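You operate a simulated robot arm through the tools that you are given. There is no shell and no other tool. Be economical: measure what you need, move in short steps, check, and stop when the job is done.

Carry out the task below with a simulated robot arm. There is one attempt and no reset: what you move stays moved.

JOB
Blow the docked mould dry at 10, then 20, then 30 psi.
Fine: turn the pressure knob back to 0.
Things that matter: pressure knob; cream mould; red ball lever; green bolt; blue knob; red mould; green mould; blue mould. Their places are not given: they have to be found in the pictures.

The check looks at the end state, three seconds after you hand in, the way a careful person would. Anything else that was tipped, shoved, dropped, spilled or broken makes it a failure.

ROBOT AND FRAMES
A 7-joint arm with a two-finger parallel gripper, fixed in place. Base frame: the origin is at the foot of the arm, x ahead of it, y to its left, z up; the work surface is at about z = 0.004. Readings come in m, degrees, newtons and seconds.
With the tool pointing down near the work surface it reaches from about 0.24 to 0.62 m from the base axis. Its first joint turns from -66.0 to 66.0 degrees. Payload 2.6 kg.
The TCP is the grasp point between the finger pads, 0.03 m short of the fingertips. In the tool frame z runs along the fingers and y along their closing line. The gripper opens to 0.094 m. The fingers are 0.028 m wide and 0.01 m thick; the gripper's body (0.05 by 0.096 m) begins 0.055 m behind the TCP.
Orientation is told as [roll, pitch, yaw] about the base's x, y, z axes, in that order, counted from this pose: with the fingers straight down and closing along the base's y, the tool's x points along the base's -x, its y along +y and its z along -z.

CONTROLS
- The arm moves only by the tool play_rows. Its arguments are lists of equal length, an entry for each row: "dp": the shift along the base's x, y, z in m, a list of three; "dr": the turn, a rotation vector about the base's x, y, z in degrees, a list of three; "gripper": the gripper command, from -1 (shut) to 1 (fully open), values between in proportion. In form: {"dp": [[x, y, z], ...], "dr": [[ax, ay, az], ...], "gripper": [gripper, ...]}. A call has 1 to 12 rows; each row is the pose to reach, as a shift and turn from the pose commanded when the call began. Each row takes 0.2 s and may step no farther than 0.05 m and 8.6 degrees from the row before; otherwise, or with a gripper value out of range, the whole call is refused. A pose out of reach is approached as far as the arm can. The call stops where the force on the tool passes 40 N (or 10 N more than at its start, if that is more) or the arm is blocked; 0.2 s more then pass. The fingers move at their own pace (about 0.072 m/s each) and stop on an object; they squeeze with about 40 N. The grip force told is the motor's: it shows also when the fingers shut on nothing. Time passes only in rows, and 0.2 s behind the last, so rows that repeat a pose let the fingers close. The reply holds the time, the measured pose of the TCP, the force on the tool along the base axes, the opening and the grip force, in the units named above and with some noise.
- Cameras (640 x 400 px; columns grow to the right, rows downward): "scene" is fixed at [0.0688, 0.4476, 0.5665]; the picture's right is [-0.60, -0.80, 0.00], its down [-0.41, 0.31, -0.86] and it looks along [0.69, -0.51, -0.51] (base axes); focal length 334 px, centre (320, 200). "wrist" rides on the gripper at [-0.037, 0, -0.058] in the tool frame; the picture's right is [0.00, -1.00, 0.00], its down [0.97, 0.00, -0.24] and it looks along [0.24, 0.00, 0.97] (tool axes); focal length 218 px, centre (320, 200).
- camera(camera): a new picture of that camera. The clock stands still meanwhile.
- probe_pixels(camera, pixels): for up to 12 pixels [column, row] of the newest picture of that camera ("zoom" is the newest enlarged one), the place [x, y, z] in the base frame of the surface seen there, good to about 0.003 m, but the place of the scene camera against the robot may be out by one fixed shift of up to 0.025 m in any direction. The clock stands still meanwhile.
- enlarge(camera, box): a new picture of the part [left, top, right, bottom] of that camera's present view, enlarged. The clock stands still meanwhile.
- job_done(): hands the job in; it is judged then, once.

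Work in short steps. Measure before you move; look again where a grasp or a placing could have gone wrong, and mend it. You have 80 turns and 46 pictures in all, those below and enlarged ones among them. Open the gripper and draw the arm clear of the work before you hand the job in, unless the task says otherwise; then end with one line.

The tools are called after ">>>" as name(argument=value, ...) on one line, values as JSON. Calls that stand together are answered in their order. play_rows: Moves the arm, as the interface text tells. Its arguments: {"type":"object","properties":{"dp":{"type":"array"},"dr":{"type":"array"},"gripper":{"type":"array"}},"required":["dp","dr","gripper"]} The other tools are called the same way: camera (camera) takes a picture; probe_pixels (camera, pixels) gives the place of the surface under pixels of a picture; enlarge (camera, box) takes an enlarged picture of a part of a camera's view; job_done () hands the job in.

At the start:

```text
clock: 0.0
ee_pos: [0.3205, 0.0936, 0.3197]
orientation: [0.0, 0.1, 0.0]
force: [-0.3, -0.4, 0.5]
grip_width: 0.0937
grip_force: 0.0
```

scene: 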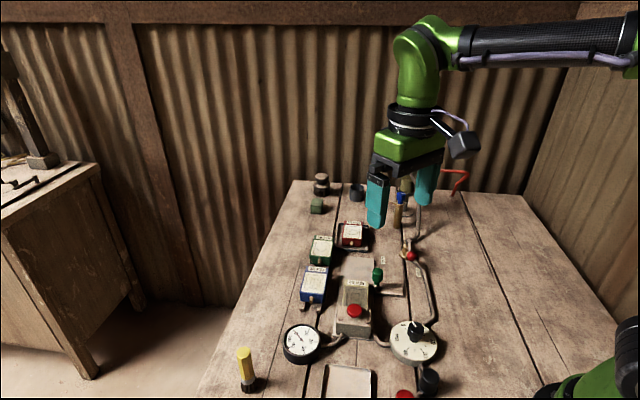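
wrist: 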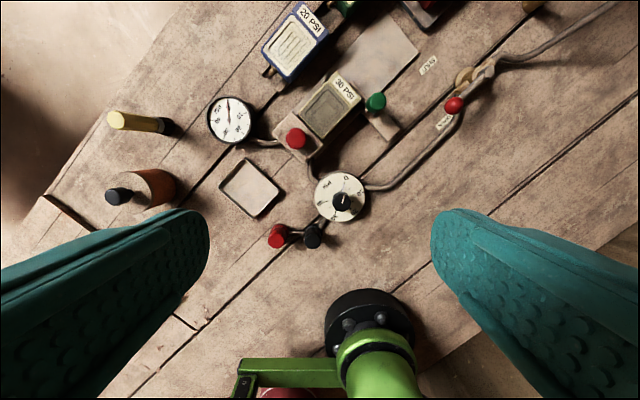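

The pictures show the knob near scene (415,340), gauge (302,343), and docked cream mould (355,295). I enlarge both views to read labels.

>>> enlarge(camera="scene", box=[270, 210, 450, 400])

>>> enlarge(camera="wrist", box=[190, 0, 540, 260])

```text
2.11 times, centred on (360, 305) of scene
```

zoom: 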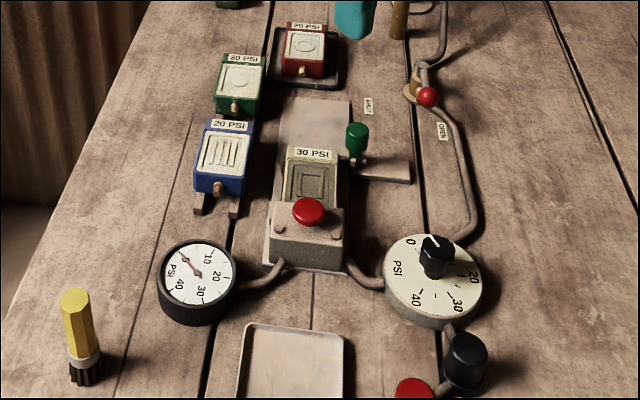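

```text
1.54 times, centred on (365, 130) of wrist
```

zoom: 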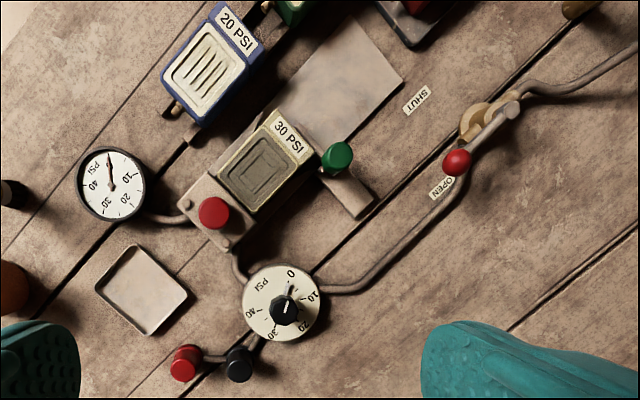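

The dock, dial and valve are clear, but the blue knob and the far pipe (400,200) are not. I enlarge those.

>>> enlarge(camera="scene", box=[300, 160, 480, 270])

>>> enlarge(camera="scene", box=[320, 240, 450, 320])

>>> enlarge(camera="scene", box=[360, 300, 460, 400])

```text
3.56 times, centred on (390, 215) of scene
```

zoom: 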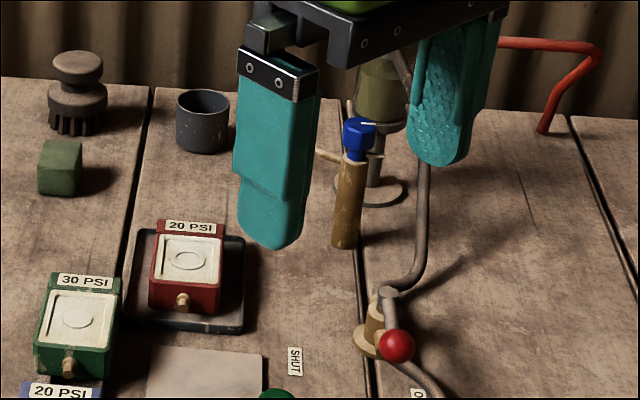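

```text
4.92 times, centred on (385, 280) of scene
```

zoom: 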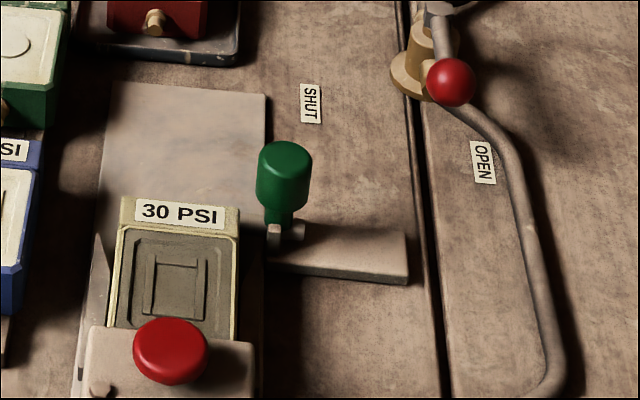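

```text
4.00 times, centred on (410, 350) of scene
```

zoom: 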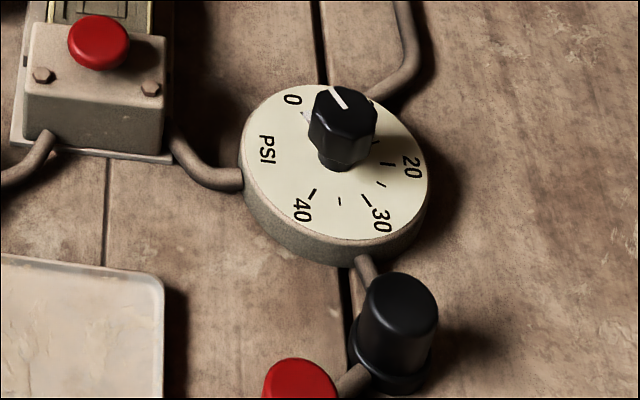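

The lever ball sits by OPEN, the bolt handle is against the mould, and the knob points to 0. I probe the knob, dial and neighbours in the wrist picture.

>>> probe_pixels(camera="wrist", pixels=[[342, 202], [345, 198], [338, 207], [345, 178], [320, 190], [360, 190], [340, 218], [312, 234], [296, 139], [376, 102], [454, 105], [230, 120]])

>>> enlarge(camera="wrist", box=[300, 150, 380, 240])

```text
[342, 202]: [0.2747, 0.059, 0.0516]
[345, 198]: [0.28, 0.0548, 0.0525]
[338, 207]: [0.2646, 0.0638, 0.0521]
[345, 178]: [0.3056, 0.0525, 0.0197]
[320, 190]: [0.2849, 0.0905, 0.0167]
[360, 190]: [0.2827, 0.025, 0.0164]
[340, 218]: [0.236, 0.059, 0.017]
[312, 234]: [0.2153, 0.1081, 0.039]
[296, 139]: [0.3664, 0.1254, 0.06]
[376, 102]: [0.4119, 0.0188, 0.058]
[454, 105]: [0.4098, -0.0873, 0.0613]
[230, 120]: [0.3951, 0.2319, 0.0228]
```

```text
4.44 times, centred on (340, 195) of wrist
```

zoom: 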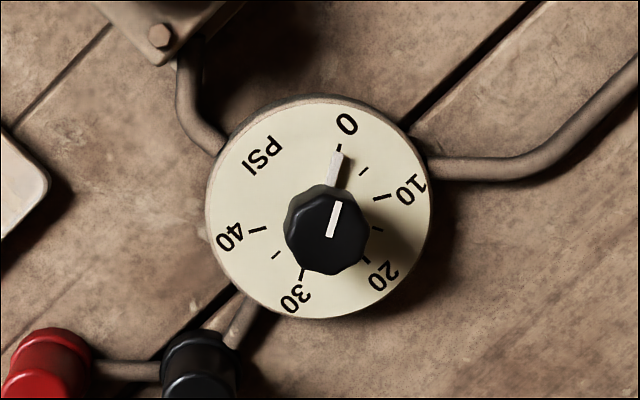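

The knob axis works out at about (0.274, 0.060), top z 0.052, with 0 to 10 about 57° clockwise. Before adding pressure I move over the bolt and valve to check their state.

>>> play_rows(dp=[[0.03, -0.02, -0.01], [0.06, -0.04, -0.03], [0.09, -0.06, -0.05], [0.11, -0.07, -0.07], [0.11, -0.07, -0.07]], dr=[[0, 0, 0], [0, 0, 0], [0, 0, 0], [0, 0, 0], [0, 0, 0]], gripper=[1, 1, 1, 1, 1])

>>> camera(camera="wrist")

>>> enlarge(camera="wrist", box=[220, 100, 480, 260])

```text
clock: 1.2
ee_pos: [0.4305, 0.0242, 0.2493]
orientation: [-0.1, 0.1, 0.0]
force: [-0.9, 0.8, -0.4]
grip_width: 0.0938
grip_force: 0.1
```

```text
37 pictures are left
```

wrist: 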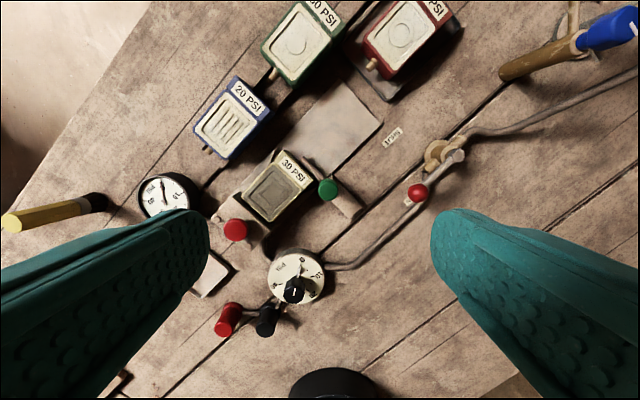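

```text
2.46 times, centred on (350, 180) of wrist
```

zoom: 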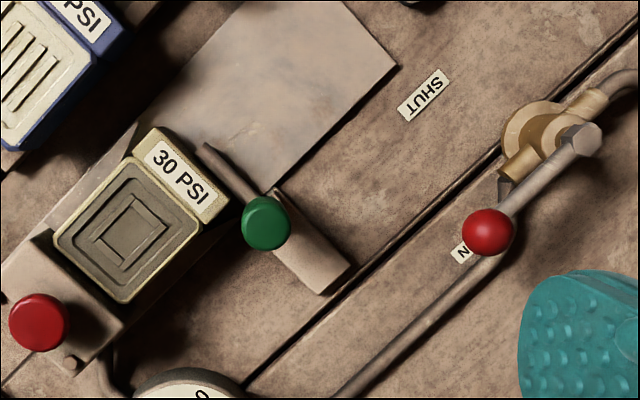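

The bolt rod lies across behind the mould, shot home, and the lever lies along the pipe by OPEN. I move above the knob and turn the tool to yaw +70 to leave room for clockwise turning.

>>> play_rows(dp=[[-0.02, 0.004, -0.01], [-0.04, 0.008, -0.02], [-0.06, 0.012, -0.03], [-0.08, 0.016, -0.04], [-0.1, 0.02, -0.05], [-0.12, 0.025, -0.06], [-0.14, 0.03, -0.075], [-0.157, 0.036, -0.09], [-0.157, 0.036, -0.1], [-0.157, 0.036, -0.1]], dr=[[0, 0, 8], [0, 0, 16], [0, 0, 24], [0, 0, 32], [0, 0, 40], [0, 0, 48], [0, 0, 56], [0, 0, 64], [0, 0, 70], [0, 0, 70]], gripper=[0.15, 0.15, 0.15, 0.15, 0.15, 0.15, 0.15, 0.15, 0.15, 0.15])

>>> camera(camera="wrist")

```text
clock: 3.4
ee_pos: [0.2724, 0.0598, 0.1505]
orientation: [0.0, 0.0, 70.2]
force: [-0.3, 0.8, 0.4]
grip_width: 0.0539
grip_force: 0.1
```

```text
35 pictures are left
```

wrist: 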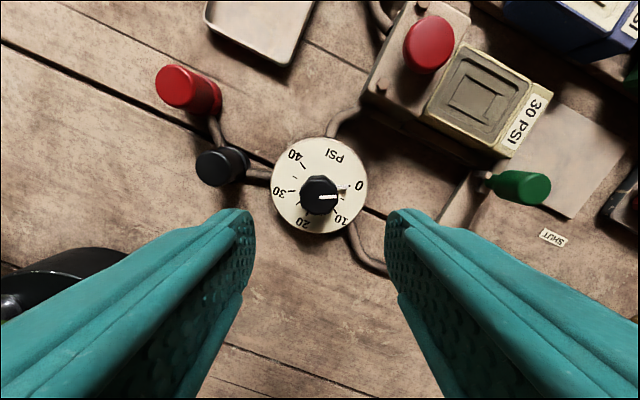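

The knob top is at (320,195), centred between the fingers within about 2 mm. I descend with fingertips just above the dial and close.

>>> play_rows(dp=[[0.0005, 0.0015, -0.03], [0.0005, 0.0015, -0.06], [0.0005, 0.0015, -0.08], [0.0005, 0.0015, -0.09], [0.0005, 0.0015, -0.096], [0.0005, 0.0015, -0.096], [0.0005, 0.0015, -0.096], [0.0005, 0.0015, -0.096], [0.0005, 0.0015, -0.096]], dr=[[0, 0, 0], [0, 0, 0], [0, 0, 0], [0, 0, 0], [0, 0, 0], [0, 0, 0], [0, 0, 0], [0, 0, 0], [0, 0, 0]], gripper=[0.15, 0.15, 0.15, 0.15, 0.15, -1, -1, -1, -1])

>>> camera(camera="wrist")

```text
clock: 5.4
ee_pos: [0.2728, 0.0621, 0.0537]
orientation: [0.2, 0.0, 70.0]
force: [-12.0, 6.3, -5.1]
grip_width: 0.0295
grip_force: 45.3
```

```text
34 pictures are left
```

wrist: 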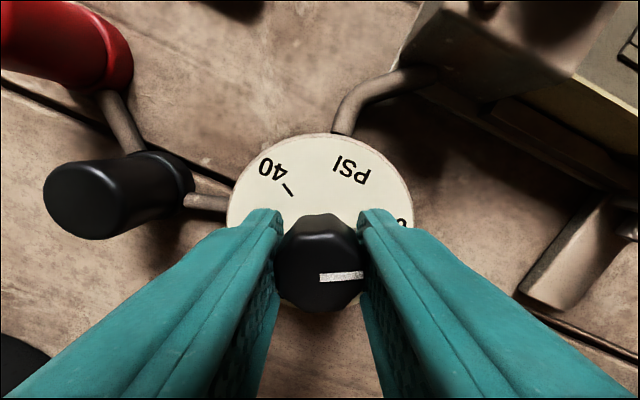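

The knob is gripped (29.5 mm). I turn clockwise about 57° and then read the gauge.

>>> play_rows(dp=[[-0.001, 0.0004, 0], [-0.001, 0.0004, 0], [-0.001, 0.0004, 0], [-0.001, 0.0004, 0], [-0.001, 0.0004, 0], [-0.001, 0.0004, 0], [-0.001, 0.0004, 0], [-0.001, 0.0004, 0], [-0.001, 0.0004, 0]], dr=[[0, 0, -7], [0, 0, -14], [0, 0, -21], [0, 0, -28], [0, 0, -35], [0, 0, -42], [0, 0, -49], [0, 0, -56], [0, 0, -56]], gripper=[-1, -1, -1, -1, -1, -1, -1, -1, -1])

>>> enlarge(camera="scene", box=[270, 310, 450, 400])

>>> camera(camera="wrist")

```text
clock: 7.4
ee_pos: [0.2737, 0.0598, 0.0543]
orientation: [-0.1, 0.1, 13.8]
force: [6.3, -19.5, -24.2]
grip_width: 0.0296
grip_force: 45.0
```

```text
3.56 times, centred on (360, 355) of scene
```

zoom: 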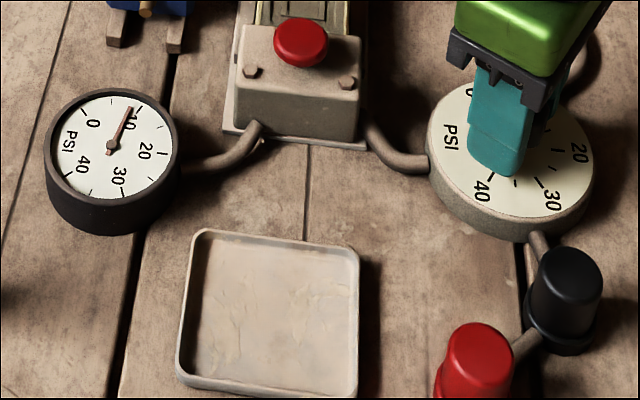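

```text
32 pictures are left
```

wrist: 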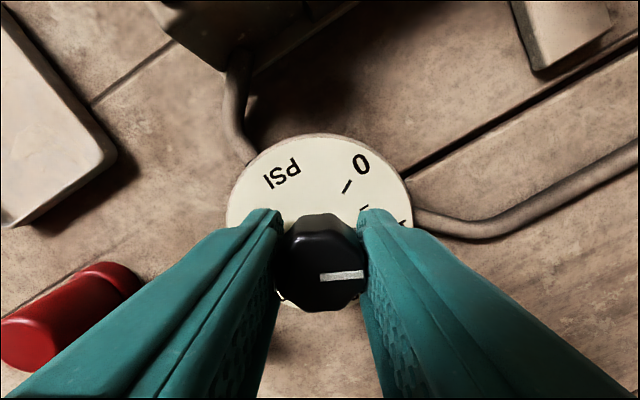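

The gauge needle is near 10; I zoom in for an exact reading, while easing the side load by shifting 1.5 mm in −y, no turn.

>>> play_rows(dp=[[0.0005, -0.0015, -0.0005], [0.0005, -0.0015, -0.0005], [0.0005, -0.0015, -0.0005], [0.0005, -0.0015, -0.0005], [0.0005, -0.0015, -0.0005]], dr=[[0, 0, 0], [0, 0, 0], [0, 0, 0], [0, 0, 0], [0, 0, 0]], gripper=[-1, -1, -1, -1, -1])

>>> enlarge(camera="scene", box=[277, 318, 327, 368])

```text
clock: 8.6
ee_pos: [0.274, 0.0599, 0.0539]
orientation: [0.0, 0.1, 13.9]
force: [-14.4, -10.4, 26.3]
grip_width: 0.0297
grip_force: 45.1
```

```text
8.00 times, centred on (302, 343) of scene
```

zoom: 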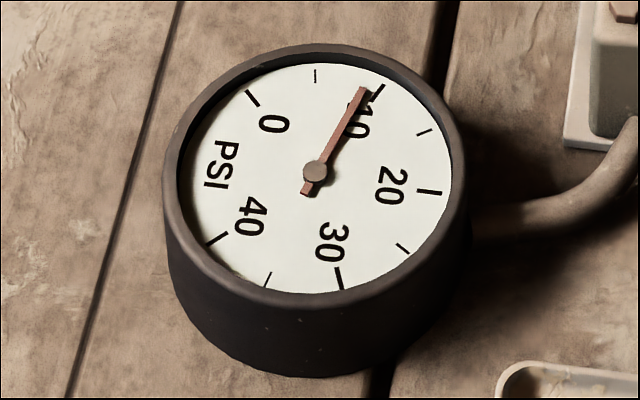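

The needle reads about 9.3–9.5, a touch below the 10 tick, so I turn 3.5° more, dwell, and re-read.

>>> play_rows(dp=[[-0.0005, -0.0003, 0.0003], [-0.0005, -0.0003, 0.0003], [-0.0005, -0.0003, 0.0003], [-0.0005, -0.0003, 0.0003], [-0.0005, -0.0003, 0.0003], [-0.0005, -0.0003, 0.0003], [-0.0005, -0.0003, 0.0003], [-0.0005, -0.0003, 0.0003], [-0.0005, -0.0003, 0.0003], [-0.0005, -0.0003, 0.0003]], dr=[[0, 0, -3.5], [0, 0, -3.5], [0, 0, -3.5], [0, 0, -3.5], [0, 0, -3.5], [0, 0, -3.5], [0, 0, -3.5], [0, 0, -3.5], [0, 0, -3.5], [0, 0, -3.5]], gripper=[-1, -1, -1, -1, -1, -1, -1, -1, -1, -1])

>>> enlarge(camera="scene", box=[277, 318, 327, 368])

```text
clock: 10.8
ee_pos: [0.2744, 0.0606, 0.0532]
orientation: [0.0, -0.1, 10.6]
force: [3.1, 8.9, -3.7]
grip_width: 0.0297
grip_force: 45.0
```

```text
8.00 times, centred on (302, 343) of scene
```

zoom: 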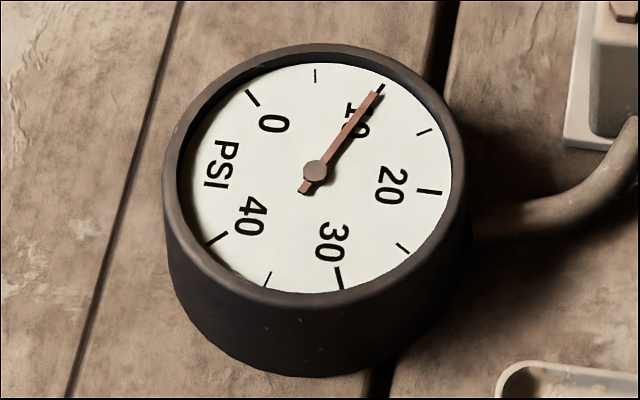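

The needle is now on 10. I hold a while and check the mould face for any change with drying.

>>> play_rows(dp=[[0, 0, 0], [0, 0, 0], [0, 0, 0], [0, 0, 0], [0, 0, 0], [0, 0, 0], [0, 0, 0], [0, 0, 0], [0, 0, 0], [0, 0, 0], [0, 0, 0], [0, 0, 0]], dr=[[0, 0, 0], [0, 0, 0], [0, 0, 0], [0, 0, 0], [0, 0, 0], [0, 0, 0], [0, 0, 0], [0, 0, 0], [0, 0, 0], [0, 0, 0], [0, 0, 0], [0, 0, 0]], gripper=[-1, -1, -1, -1, -1, -1, -1, -1, -1, -1, -1, -1])

>>> enlarge(camera="scene", box=[270, 240, 430, 370])

```text
clock: 13.4
ee_pos: [0.2737, 0.06, 0.0543]
orientation: [-0.1, -0.1, 10.6]
force: [12.4, 21.7, -15.5]
grip_width: 0.0296
grip_force: 45.0
```

```text
3.08 times, centred on (350, 305) of scene
```

zoom: 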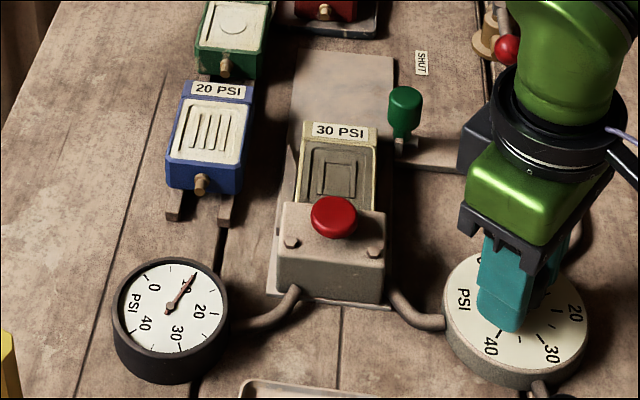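

Gauge holds at 10. I zoom on the mould face as a reference, and hold a little longer for comparison.

>>> enlarge(camera="scene", box=[335, 270, 385, 320])

>>> play_rows(dp=[[0, 0, 0], [0, 0, 0], [0, 0, 0], [0, 0, 0], [0, 0, 0], [0, 0, 0], [0, 0, 0], [0, 0, 0], [0, 0, 0], [0, 0, 0], [0, 0, 0], [0, 0, 0]], dr=[[0, 0, 0], [0, 0, 0], [0, 0, 0], [0, 0, 0], [0, 0, 0], [0, 0, 0], [0, 0, 0], [0, 0, 0], [0, 0, 0], [0, 0, 0], [0, 0, 0], [0, 0, 0]], gripper=[-1, -1, -1, -1, -1, -1, -1, -1, -1, -1, -1, -1])

>>> enlarge(camera="scene", box=[335, 270, 385, 320])

```text
8.00 times, centred on (360, 295) of scene
```

zoom: 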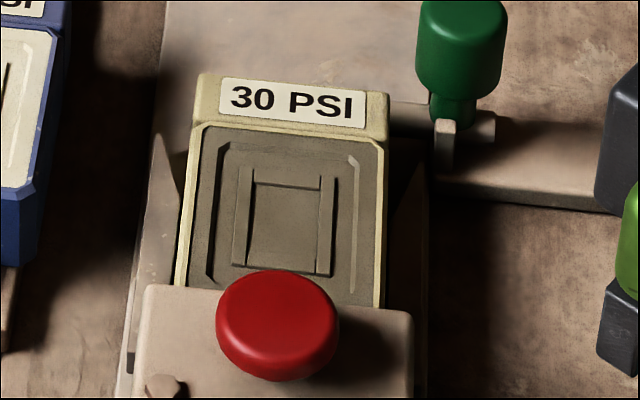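

```text
clock: 16.0
ee_pos: [0.2738, 0.0605, 0.0532]
orientation: [0.1, -0.1, 10.5]
force: [10.9, 23.8, -10.1]
grip_width: 0.0294
grip_force: 45.3
```

```text
8.00 times, centred on (360, 295) of scene
```

zoom: 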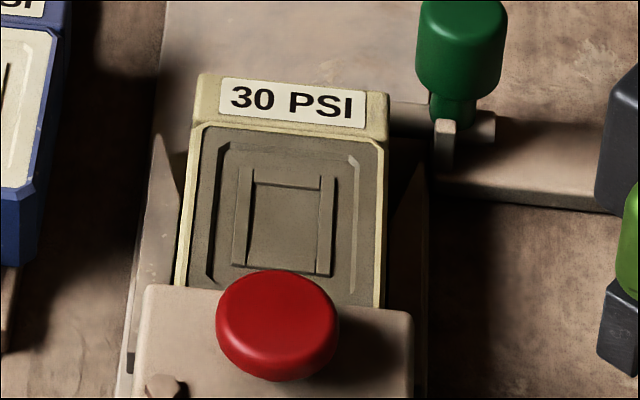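

No change after about 8 s at 10; the gauge is steady, so I go on to 20 with another 56° clockwise, watching the readings.

>>> play_rows(dp=[[0, 0, 0], [0, 0, 0], [0, 0, 0], [0, 0, 0], [0, 0, 0], [0, 0, 0], [0, 0, 0], [0, 0, 0], [0, 0, 0], [0, 0, 0]], dr=[[0, 0, -7], [0, 0, -14], [0, 0, -21], [0, 0, -28], [0, 0, -35], [0, 0, -42], [0, 0, -49], [0, 0, -56], [0, 0, -56], [0, 0, -56]], gripper=[-1, -1, -1, -1, -1, -1, -1, -1, -1, -1])

>>> enlarge(camera="scene", box=[277, 318, 327, 368])

```text
clock: 18.2
ee_pos: [0.2731, 0.0599, 0.0535]
orientation: [-0.1, 0.0, -45.6]
force: [5.5, -6.7, 3.6]
grip_width: 0.0296
grip_force: 45.0
```

```text
8.00 times, centred on (302, 343) of scene
```

zoom: 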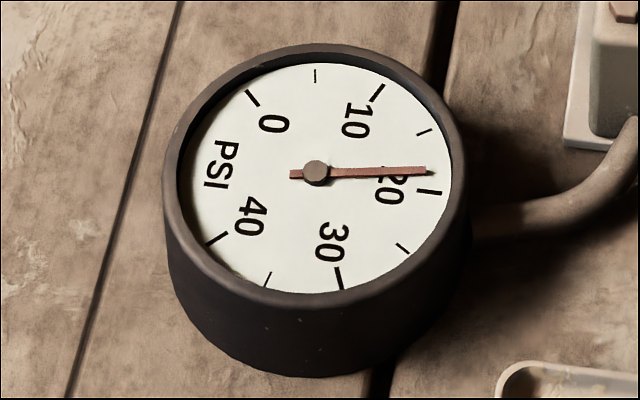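

The needle reads about 19 and may still be settling; I wait 1 s and re-read.

>>> play_rows(dp=[[0, 0, 0], [0, 0, 0], [0, 0, 0], [0, 0, 0], [0, 0, 0]], dr=[[0, 0, 0], [0, 0, 0], [0, 0, 0], [0, 0, 0], [0, 0, 0]], gripper=[-1, -1, -1, -1, -1])

>>> enlarge(camera="scene", box=[277, 318, 327, 368])

```text
clock: 19.4
ee_pos: [0.2728, 0.0589, 0.0529]
orientation: [0.0, 0.1, -45.5]
force: [4.7, -21.0, 10.0]
grip_width: 0.0297
grip_force: 45.1
```

```text
8.00 times, centred on (302, 343) of scene
```

zoom: 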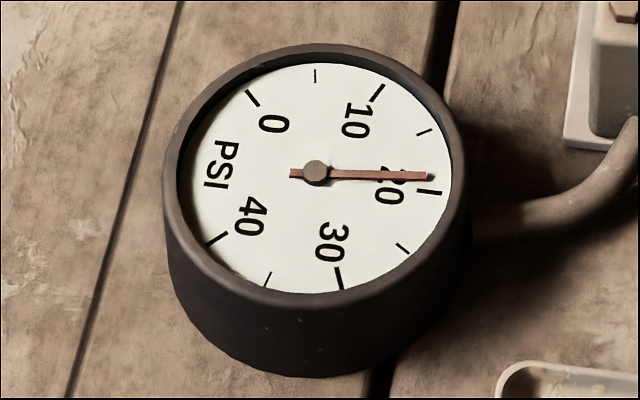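

About 19.3 now. I turn 4° more, hold about 2 s, then read the gauge and mould in one picture.

>>> play_rows(dp=[[0, 0, 0], [0, 0, 0], [0, 0, 0], [0, 0, 0], [0, 0, 0], [0, 0, 0], [0, 0, 0], [0, 0, 0], [0, 0, 0], [0, 0, 0], [0, 0, 0], [0, 0, 0]], dr=[[0, 0, -4], [0, 0, -4], [0, 0, -4], [0, 0, -4], [0, 0, -4], [0, 0, -4], [0, 0, -4], [0, 0, -4], [0, 0, -4], [0, 0, -4], [0, 0, -4], [0, 0, -4]], gripper=[-1, -1, -1, -1, -1, -1, -1, -1, -1, -1, -1, -1])

>>> enlarge(camera="scene", box=[275, 275, 385, 370])

```text
clock: 22.0
ee_pos: [0.2743, 0.0587, 0.0541]
orientation: [0.0, 0.0, -49.5]
force: [-7.0, -25.3, 16.5]
grip_width: 0.0296
grip_force: 44.7
```

```text
4.21 times, centred on (330, 322) of scene
```

zoom: 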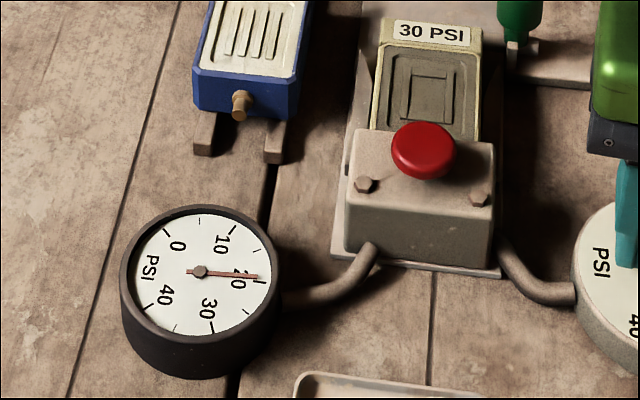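

The needle sits on 20. I hold there another 2.4 s to match the first stage.

>>> play_rows(dp=[[0, 0, 0], [0, 0, 0], [0, 0, 0], [0, 0, 0], [0, 0, 0], [0, 0, 0], [0, 0, 0], [0, 0, 0], [0, 0, 0], [0, 0, 0], [0, 0, 0], [0, 0, 0]], dr=[[0, 0, 0], [0, 0, 0], [0, 0, 0], [0, 0, 0], [0, 0, 0], [0, 0, 0], [0, 0, 0], [0, 0, 0], [0, 0, 0], [0, 0, 0], [0, 0, 0], [0, 0, 0]], gripper=[-1, -1, -1, -1, -1, -1, -1, -1, -1, -1, -1, -1])

>>> enlarge(camera="scene", box=[335, 270, 385, 320])

>>> enlarge(camera="scene", box=[277, 318, 327, 368])

```text
clock: 24.6
ee_pos: [0.2718, 0.0584, 0.0531]
orientation: [-0.2, -0.1, -49.6]
force: [-11.3, -26.5, 15.9]
grip_width: 0.0294
grip_force: 45.0
```

```text
8.00 times, centred on (360, 295) of scene
```

zoom: 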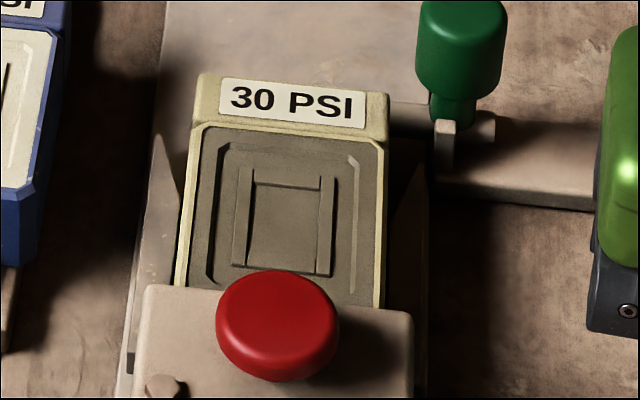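

```text
8.00 times, centred on (302, 343) of scene
```

zoom: 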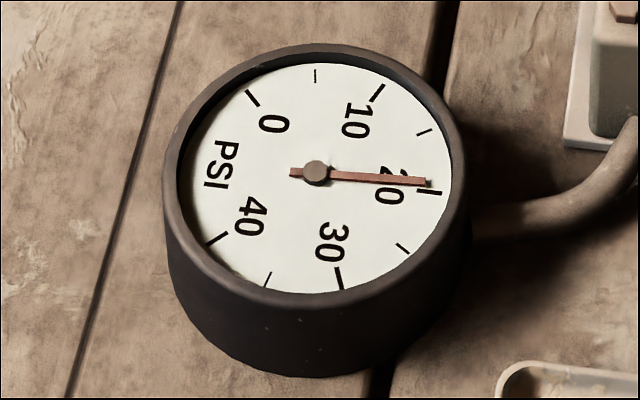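

Steady at about 20. I turn on toward 30, about 57°, stopping short of overshooting.

>>> play_rows(dp=[[-0.0005, -0.001, 0], [-0.0005, -0.001, 0], [-0.0005, -0.001, 0], [-0.0005, -0.001, 0], [-0.0005, -0.001, 0], [-0.0005, -0.001, 0], [-0.0005, -0.001, 0], [-0.0005, -0.001, 0], [-0.0005, -0.001, 0], [-0.0005, -0.001, 0], [-0.0005, -0.001, 0]], dr=[[0, 0, -7], [0, 0, -14], [0, 0, -21], [0, 0, -28], [0, 0, -35], [0, 0, -42], [0, 0, -49], [0, 0, -56], [0, 0, -57], [0, 0, -57], [0, 0, -57]], gripper=[-1, -1, -1, -1, -1, -1, -1, -1, -1, -1, -1])

>>> enlarge(camera="scene", box=[277, 318, 327, 368])

```text
clock: 27.0
ee_pos: [0.273, 0.0593, 0.0532]
orientation: [-0.2, 0.0, -106.5]
force: [-21.9, -16.0, 25.2]
grip_width: 0.0296
grip_force: 45.0
```

```text
8.00 times, centred on (302, 343) of scene
```

zoom: 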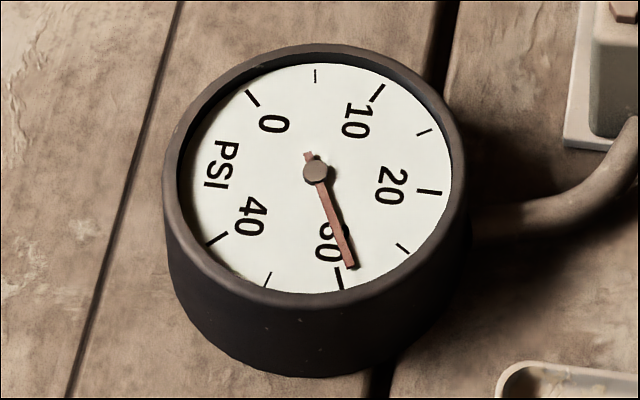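

About 29 and possibly settling. I add 3.5° and hold about 2 s.

>>> play_rows(dp=[[0, 0, 0], [0, 0, 0], [0, 0, 0], [0, 0, 0], [0, 0, 0], [0, 0, 0], [0, 0, 0], [0, 0, 0], [0, 0, 0], [0, 0, 0], [0, 0, 0], [0, 0, 0]], dr=[[0, 0, -3.5], [0, 0, -3.5], [0, 0, -3.5], [0, 0, -3.5], [0, 0, -3.5], [0, 0, -3.5], [0, 0, -3.5], [0, 0, -3.5], [0, 0, -3.5], [0, 0, -3.5], [0, 0, -3.5], [0, 0, -3.5]], gripper=[-1, -1, -1, -1, -1, -1, -1, -1, -1, -1, -1, -1])

>>> enlarge(camera="scene", box=[277, 318, 327, 368])

>>> enlarge(camera="scene", box=[335, 270, 385, 320])

```text
clock: 29.6
ee_pos: [0.2715, 0.0594, 0.0535]
orientation: [-0.2, 0.0, -110.1]
force: [-20.8, -4.5, 17.7]
grip_width: 0.0294
grip_force: 45.2
```

```text
8.00 times, centred on (302, 343) of scene
```

zoom: 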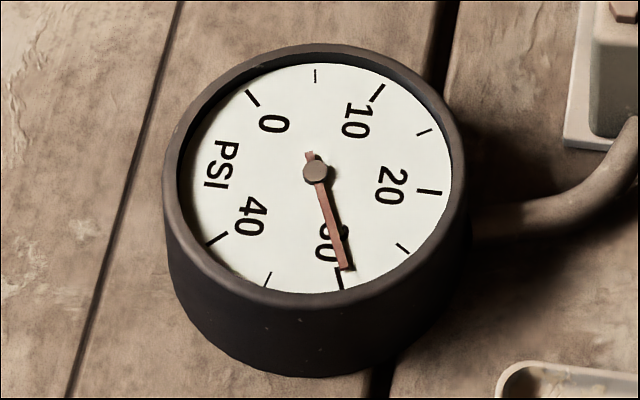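

```text
8.00 times, centred on (360, 295) of scene
```

zoom: 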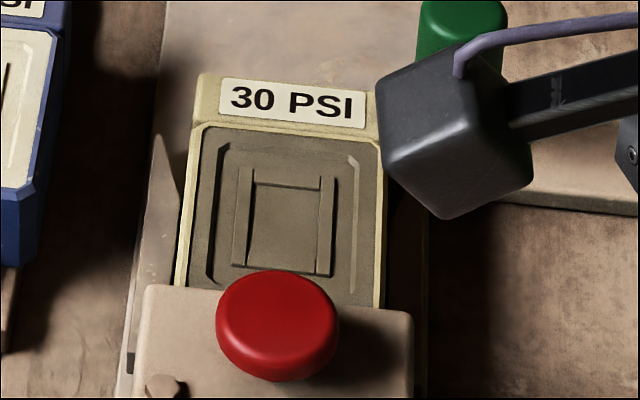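

Reading about 29.6. I add 1.5° and hold 2.4 s at 30.

>>> play_rows(dp=[[0, 0, 0], [0, 0, 0], [0, 0, 0], [0, 0, 0], [0, 0, 0], [0, 0, 0], [0, 0, 0], [0, 0, 0], [0, 0, 0], [0, 0, 0], [0, 0, 0], [0, 0, 0]], dr=[[0, 0, -1.5], [0, 0, -1.5], [0, 0, -1.5], [0, 0, -1.5], [0, 0, -1.5], [0, 0, -1.5], [0, 0, -1.5], [0, 0, -1.5], [0, 0, -1.5], [0, 0, -1.5], [0, 0, -1.5], [0, 0, -1.5]], gripper=[-1, -1, -1, -1, -1, -1, -1, -1, -1, -1, -1, -1])

>>> enlarge(camera="scene", box=[275, 275, 385, 370])

```text
clock: 32.2
ee_pos: [0.2719, 0.0593, 0.0526]
orientation: [-0.3, 0.0, -111.5]
force: [-19.3, 8.3, 3.3]
grip_width: 0.0297
grip_force: 44.9
```

```text
4.21 times, centred on (330, 322) of scene
```

zoom: 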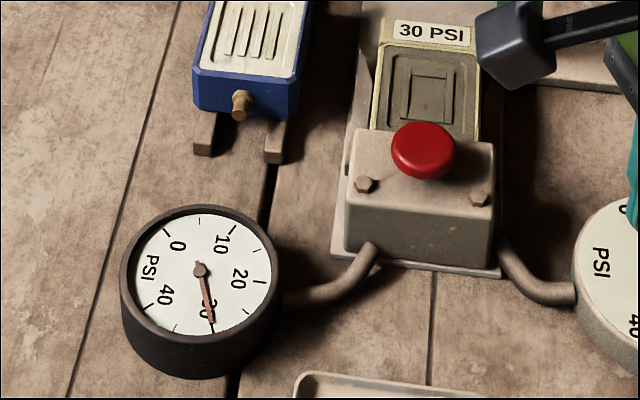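

At 30 for over 4 s, yet the face is still dark and wet, so holding the pressure alone doesn't blow; the red button on the dock head, where both pipes enter, is likely the blow button. I must not blow first at 30, so I turn back to 10.

>>> play_rows(dp=[[0, 0, 0], [0, 0, 0], [0, 0, 0], [0, 0, 0], [0, 0, 0], [0, 0, 0], [0, 0, 0], [0, 0, 0], [0, 0, 0], [0, 0, 0], [0, 0, 0], [0, 0, 0]], dr=[[0, 0, 8], [0, 0, 16], [0, 0, 24], [0, 0, 32], [0, 0, 40], [0, 0, 48], [0, 0, 56], [0, 0, 64], [0, 0, 72], [0, 0, 80], [0, 0, 88], [0, 0, 96]], gripper=[-1, -1, -1, -1, -1, -1, -1, -1, -1, -1, -1, -1])

>>> play_rows(dp=[[0, 0, 0], [0, 0, 0], [0, 0, 0], [0, 0, 0], [0, 0, 0], [0, 0, 0], [0, 0, 0], [0, 0, 0]], dr=[[0, 0, 8], [0, 0, 16], [0, 0, 24], [0, 0, 26], [0, 0, 26], [0, 0, 26], [0, 0, 26], [0, 0, 26]], gripper=[-1, -1, -1, -1, -1, -1, -1, -1])

>>> enlarge(camera="scene", box=[277, 318, 327, 368])

```text
clock: 34.8
ee_pos: [0.2736, 0.0598, 0.0535]
orientation: [0.1, -0.1, -15.1]
force: [6.6, 21.0, -31.2]
grip_width: 0.0297
grip_force: 45.3
```

```text
clock: 36.6
ee_pos: [0.2731, 0.0609, 0.0536]
orientation: [0.1, -0.1, 10.6]
force: [1.0, 28.9, 2.1]
grip_width: 0.0297
grip_force: 45.0
```

```text
8.00 times, centred on (302, 343) of scene
```

zoom: 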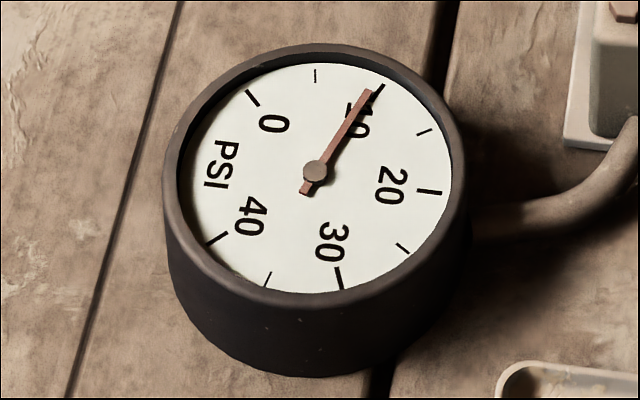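

Reads about 9.7. I nudge 2° clockwise, release, and rise.

>>> play_rows(dp=[[0, 0, 0], [0, 0, 0], [0, 0, 0], [0, 0, 0], [0, 0, 0], [0, 0, 0.02], [0, 0, 0.05], [0, 0, 0.09], [0, 0, 0.1]], dr=[[0, 0, -2], [0, 0, -2], [0, 0, -2], [0, 0, -2], [0, 0, -2], [0, 0, -2], [0, 0, -2], [0, 0, -2], [0, 0, -2]], gripper=[-1, -1, 0.1, 0.1, 0.1, 0.1, 0.1, 0.1, 0.1])

>>> enlarge(camera="scene", box=[275, 275, 445, 380])

>>> camera(camera="wrist")

```text
clock: 38.6
ee_pos: [0.2715, 0.0596, 0.1541]
orientation: [0.0, -0.1, 8.5]
force: [0.3, -0.5, -0.1]
grip_width: 0.0517
grip_force: 0.0
```

```text
3.76 times, centred on (360, 328) of scene
```

zoom: 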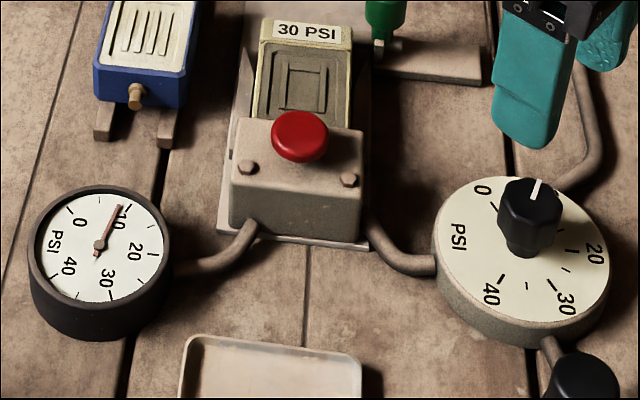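

```text
15 pictures are left
```

wrist: 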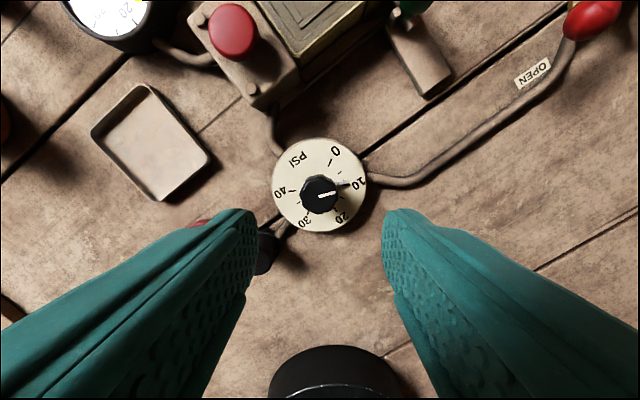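

The knob stays pointing at 10. I probe the red button cap in the wrist picture at (232,30).

>>> probe_pixels(camera="wrist", pixels=[[232, 22], [232, 10], [215, 25], [250, 25], [232, 40], [208, 45], [270, 20], [235, 62]])

```text
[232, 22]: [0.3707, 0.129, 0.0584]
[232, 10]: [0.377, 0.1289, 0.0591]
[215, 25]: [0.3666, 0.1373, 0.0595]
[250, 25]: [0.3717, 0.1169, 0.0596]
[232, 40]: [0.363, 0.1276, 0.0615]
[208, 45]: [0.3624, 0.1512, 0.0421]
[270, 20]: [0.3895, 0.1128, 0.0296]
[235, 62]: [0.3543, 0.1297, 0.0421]
```

Button centre is about (0.3685, 0.127), top z 0.060. I close the fingers, move above it, press down slowly and hold briefly.

>>> play_rows(dp=[[0.03, 0.02, 0], [0.06, 0.04, 0], [0.097, 0.0674, 0], [0.097, 0.0674, -0.03], [0.097, 0.0674, -0.052], [0.097, 0.0674, -0.056]], dr=[[0, 0, 0], [0, 0, 0], [0, 0, 0], [0, 0, 0], [0, 0, 0], [0, 0, 0]], gripper=[-1, -1, -1, -1, -1, -1])

>>> play_rows(dp=[[0, 0, -0.004], [0, 0, -0.007], [0, 0, -0.009], [0, 0, -0.011], [0, 0, -0.012], [0, 0, -0.013], [0, 0, -0.014], [0, 0, -0.015]], dr=[[0, 0, 0], [0, 0, 0], [0, 0, 0], [0, 0, 0], [0, 0, 0], [0, 0, 0], [0, 0, 0], [0, 0, 0]], gripper=[-1, -1, -1, -1, -1, -1, -1, -1])

>>> enlarge(camera="scene", box=[275, 275, 445, 380])

```text
clock: 40.0
ee_pos: [0.3692, 0.1262, 0.0965]
orientation: [0.0, 0.0, 8.5]
force: [0.1, -0.5, -0.2]
grip_width: 0.0001
grip_force: 33.1
```

```text
clock: 41.8
ee_pos: [0.3698, 0.1269, 0.0833]
orientation: [0.0, 0.0, 8.6]
force: [-2.3, -0.6, 5.9]
grip_width: 0.0
grip_force: 32.5
```

```text
3.76 times, centred on (360, 328) of scene
```

zoom: 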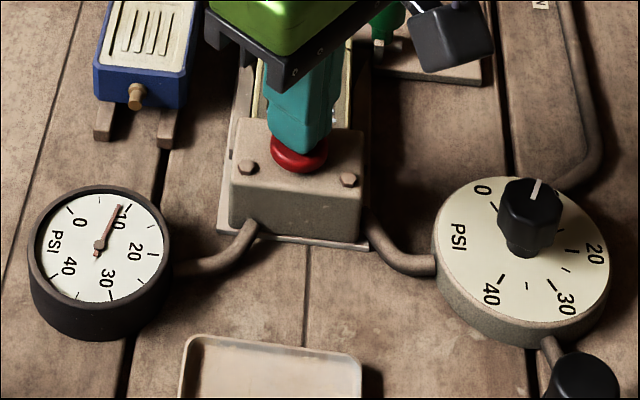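

The button travels down (about 6 N, z 0.083). I press to the stop, hold about 2 s, then lift and look at the mould.

>>> play_rows(dp=[[0, 0, -0.002], [0, 0, -0.003], [0, 0, -0.003], [0, 0, -0.003], [0, 0, -0.003], [0, 0, -0.003], [0, 0, -0.003], [0, 0, -0.003], [0, 0, -0.003], [0, 0, -0.003]], dr=[[0, 0, 0], [0, 0, 0], [0, 0, 0], [0, 0, 0], [0, 0, 0], [0, 0, 0], [0, 0, 0], [0, 0, 0], [0, 0, 0], [0, 0, 0]], gripper=[-1, -1, -1, -1, -1, -1, -1, -1, -1, -1])

>>> play_rows(dp=[[0, 0, 0.02], [0, 0, 0.045], [-0.03, -0.02, 0.07], [-0.06, -0.04, 0.073], [-0.097, -0.0674, 0.073]], dr=[[0, 0, 0], [0, 0, 0], [0, 0, 0], [0, 0, 0], [0, 0, 0]], gripper=[-1, -1, 0.1, 0.1, 0.1])

>>> enlarge(camera="scene", box=[275, 260, 445, 380])

```text
clock: 44.0
ee_pos: [0.3706, 0.1257, 0.0795]
orientation: [0.1, -0.2, 8.5]
force: [-2.7, -3.2, 28.2]
grip_width: 0.0002
grip_force: 33.6
```

```text
clock: 45.2
ee_pos: [0.273, 0.0578, 0.1531]
orientation: [0.0, 0.0, 8.5]
force: [-0.7, 0.1, 0.2]
grip_width: 0.0517
grip_force: 0.0
```

```text
3.33 times, centred on (360, 320) of scene
```

zoom: 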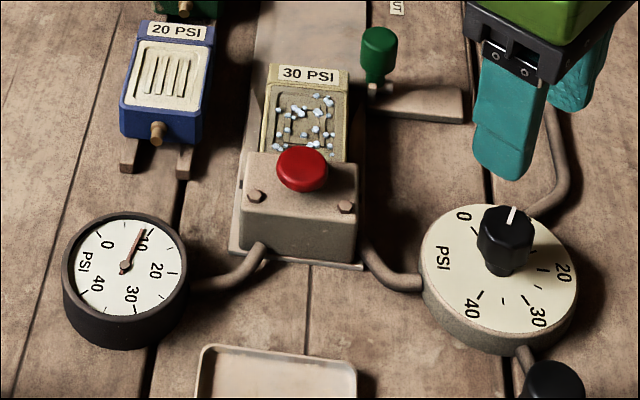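

Pressing the button blew water beads out, and the button sprang back: confirmed. I regrip the knob and turn to 20 (yaw −50.5).

>>> play_rows(dp=[[0.0005, 0.001, -0.04], [0.0005, 0.001, -0.08], [0.0005, 0.001, -0.0995], [0.0005, 0.001, -0.0995], [0.0005, 0.001, -0.0995], [0.0005, 0.001, -0.0995], [0.0005, 0.001, -0.0995]], dr=[[0, 0, 0], [0, 0, 0], [0, 0, 0], [0, 0, 0], [0, 0, 0], [0, 0, 0], [0, 0, 0]], gripper=[0.1, 0.1, 0.1, 0.1, -1, -1, -1])

>>> play_rows(dp=[[0, 0, 0], [0, 0, 0], [0, 0, 0], [0, 0, 0], [0, 0, 0], [0, 0, 0], [0, 0, 0], [0, 0, 0], [0, 0, 0], [0, 0, 0], [0, 0, 0], [0, 0, 0]], dr=[[0, 0, -7.5], [0, 0, -15], [0, 0, -22.5], [0, 0, -30], [0, 0, -37.5], [0, 0, -45], [0, 0, -52.5], [0, 0, -58.5], [0, 0, -58.5], [0, 0, -58.5], [0, 0, -58.5], [0, 0, -58.5]], gripper=[-1, -1, -1, -1, -1, -1, -1, -1, -1, -1, -1, -1])

>>> enlarge(camera="scene", box=[277, 318, 327, 368])

```text
clock: 46.8
ee_pos: [0.2741, 0.0598, 0.0527]
orientation: [0.1, 0.1, 8.7]
force: [0.0, 21.8, -19.0]
grip_width: 0.029
grip_force: 44.4
```

```text
clock: 49.4
ee_pos: [0.2734, 0.0586, 0.054]
orientation: [-0.1, 0.1, -50.1]
force: [-0.2, 0.4, -17.1]
grip_width: 0.029
grip_force: 44.9
```

```text
8.00 times, centred on (302, 343) of scene
```

zoom: 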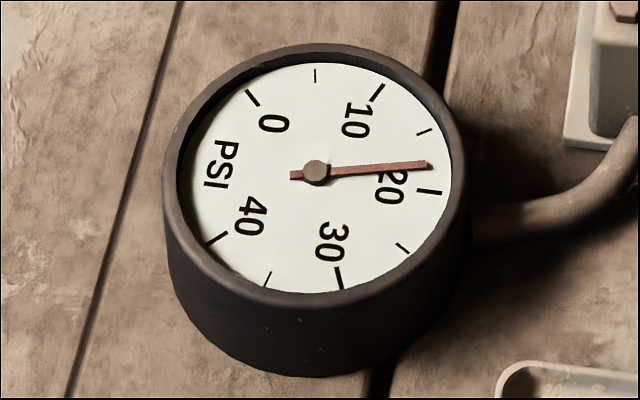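

About 18.3 (regrip took up some slack). I turn 9° more and re-read.

>>> play_rows(dp=[[0, 0, 0], [0, 0, 0], [0, 0, 0], [0, 0, 0], [0, 0, 0], [0, 0, 0]], dr=[[0, 0, -5], [0, 0, -9], [0, 0, -9], [0, 0, -9], [0, 0, -9], [0, 0, -9]], gripper=[-1, -1, -1, -1, -1, -1])

>>> enlarge(camera="scene", box=[277, 318, 327, 368])

```text
clock: 50.8
ee_pos: [0.2729, 0.0591, 0.0531]
orientation: [-0.2, 0.0, -59.2]
force: [-10.6, -18.2, 9.3]
grip_width: 0.029
grip_force: 45.1
```

```text
8.00 times, centred on (302, 343) of scene
```

zoom: 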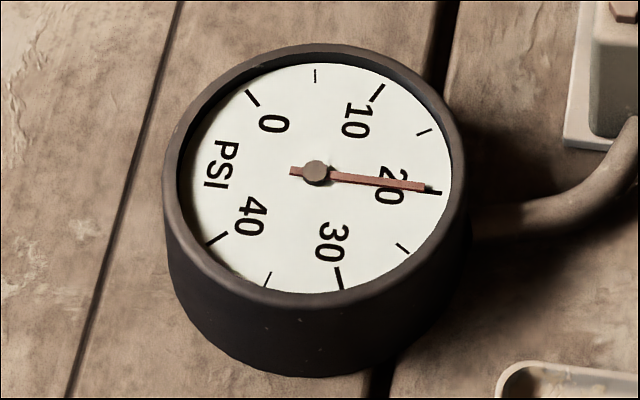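

The needle is on 20. I release, lift, traverse to the button with closed fingers.

>>> play_rows(dp=[[0, 0, 0], [0, 0, 0], [0, 0, 0], [0, 0, 0.03], [0, 0, 0.07], [0, 0, 0.1], [0.03, 0.02, 0.1], [0.06, 0.04, 0.1], [0.0965, 0.0665, 0.1], [0.0965, 0.0665, 0.07], [0.0965, 0.0665, 0.048], [0.0965, 0.0665, 0.044]], dr=[[0, 0, 0], [0, 0, 0], [0, 0, 0], [0, 0, 0], [0, 0, 0], [0, 0, 0], [0, 0, 0], [0, 0, 0], [0, 0, 0], [0, 0, 0], [0, 0, 0], [0, 0, 0]], gripper=[0.1, 0.1, 0.1, 0.1, 0.1, 0.1, -1, -1, -1, -1, -1, -1])

>>> enlarge(camera="scene", box=[277, 318, 327, 368])

```text
clock: 53.4
ee_pos: [0.3683, 0.1254, 0.0976]
orientation: [0.0, 0.0, -58.9]
force: [-0.4, 0.1, -0.4]
grip_width: 0.0001
grip_force: 33.3
```

```text
8.00 times, centred on (302, 343) of scene
```

zoom: 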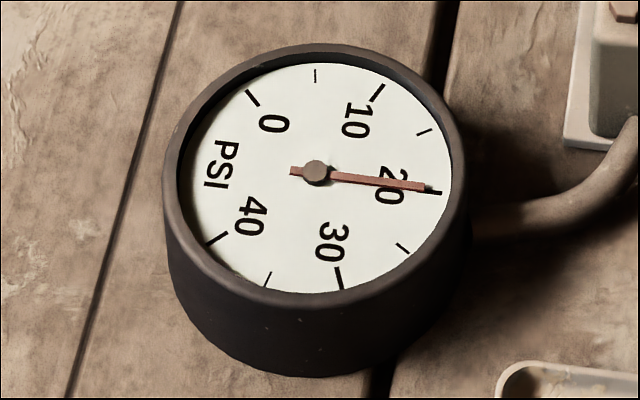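

Still at 20 after release. I press the button to the stop, hold about 2 s, then return above the knob.

>>> play_rows(dp=[[0, 0, -0.005], [0, 0, -0.01], [0, 0, -0.014], [0, 0, -0.017], [0, 0, -0.018], [0, 0, -0.018], [0, 0, -0.018], [0, 0, -0.018], [0, 0, -0.018], [0, 0, -0.018], [0, 0, -0.018], [0, 0, -0.018]], dr=[[0, 0, 0], [0, 0, 0], [0, 0, 0], [0, 0, 0], [0, 0, 0], [0, 0, 0], [0, 0, 0], [0, 0, 0], [0, 0, 0], [0, 0, 0], [0, 0, 0], [0, 0, 0]], gripper=[-1, -1, -1, -1, -1, -1, -1, -1, -1, -1, -1, -1])

>>> play_rows(dp=[[0, 0, 0.02], [0, 0, 0.05], [-0.03, -0.02, 0.074], [-0.06, -0.04, 0.074], [-0.0965, -0.0665, 0.074], [-0.0965, -0.0665, 0.074]], dr=[[0, 0, 0], [0, 0, 0], [0, 0, 0], [0, 0, 0], [0, 0, 0], [0, 0, 0]], gripper=[-1, -1, 0.1, 0.1, 0.1, 0.1])

>>> enlarge(camera="scene", box=[275, 260, 445, 380])

```text
clock: 56.0
ee_pos: [0.3706, 0.1262, 0.0798]
orientation: [0.1, 0.1, -59.1]
force: [-5.0, -0.8, 29.4]
grip_width: 0.0001
grip_force: 33.1
```

```text
clock: 57.4
ee_pos: [0.2741, 0.06, 0.1532]
orientation: [0.0, 0.1, -59.0]
force: [-0.1, -0.1, -0.3]
grip_width: 0.0515
grip_force: 0.1
```

```text
3.33 times, centred on (360, 320) of scene
```

zoom: 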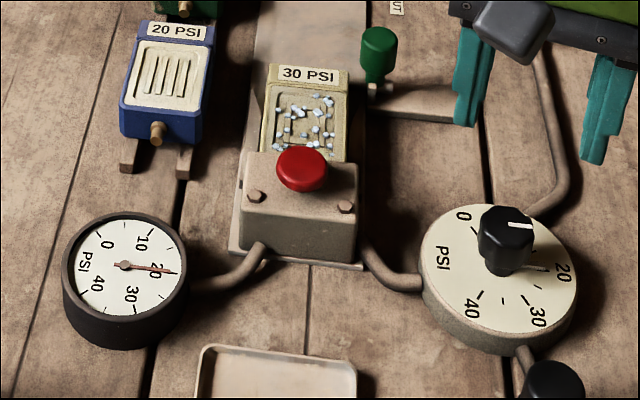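

The face is lighter after the second blow. I regrip and turn 60° toward 30.

>>> play_rows(dp=[[0, 0, -0.04], [0, 0, -0.08], [0, 0, -0.0995], [0, 0, -0.0995], [0, 0, -0.0995], [0, 0, -0.0995], [0, 0, -0.0995]], dr=[[0, 0, 0], [0, 0, 0], [0, 0, 0], [0, 0, 0], [0, 0, 0], [0, 0, 0], [0, 0, 0]], gripper=[0.1, 0.1, 0.1, 0.1, -1, -1, -1])

>>> play_rows(dp=[[0, 0, 0], [0, 0, 0], [0, 0, 0], [0, 0, 0], [0, 0, 0], [0, 0, 0], [0, 0, 0], [0, 0, 0], [0, 0, 0], [0, 0, 0], [0, 0, 0], [0, 0, 0]], dr=[[0, 0, -7.5], [0, 0, -15], [0, 0, -22.5], [0, 0, -30], [0, 0, -37.5], [0, 0, -45], [0, 0, -52.5], [0, 0, -59], [0, 0, -59], [0, 0, -59], [0, 0, -59], [0, 0, -59]], gripper=[-1, -1, -1, -1, -1, -1, -1, -1, -1, -1, -1, -1])

>>> enlarge(camera="scene", box=[277, 318, 327, 368])

```text
clock: 59.0
ee_pos: [0.2733, 0.0591, 0.054]
orientation: [-0.1, 0.1, -59.0]
force: [1.8, -2.2, -12.5]
grip_width: 0.0292
grip_force: 45.1
```

```text
clock: 61.6
ee_pos: [0.2721, 0.0589, 0.0532]
orientation: [-0.2, -0.2, -118.1]
force: [-20.2, -22.2, 16.7]
grip_width: 0.0292
grip_force: 44.9
```

```text
8.00 times, centred on (302, 343) of scene
```

zoom: 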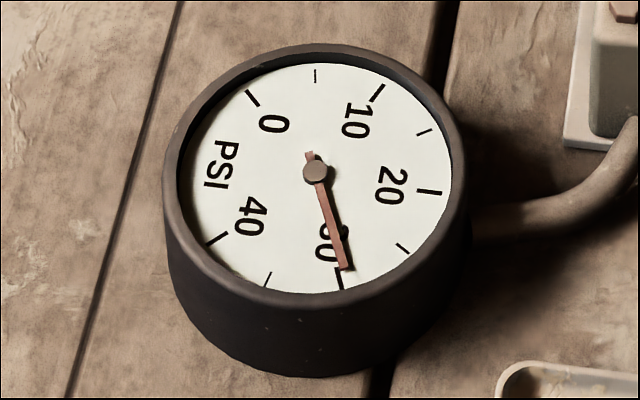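

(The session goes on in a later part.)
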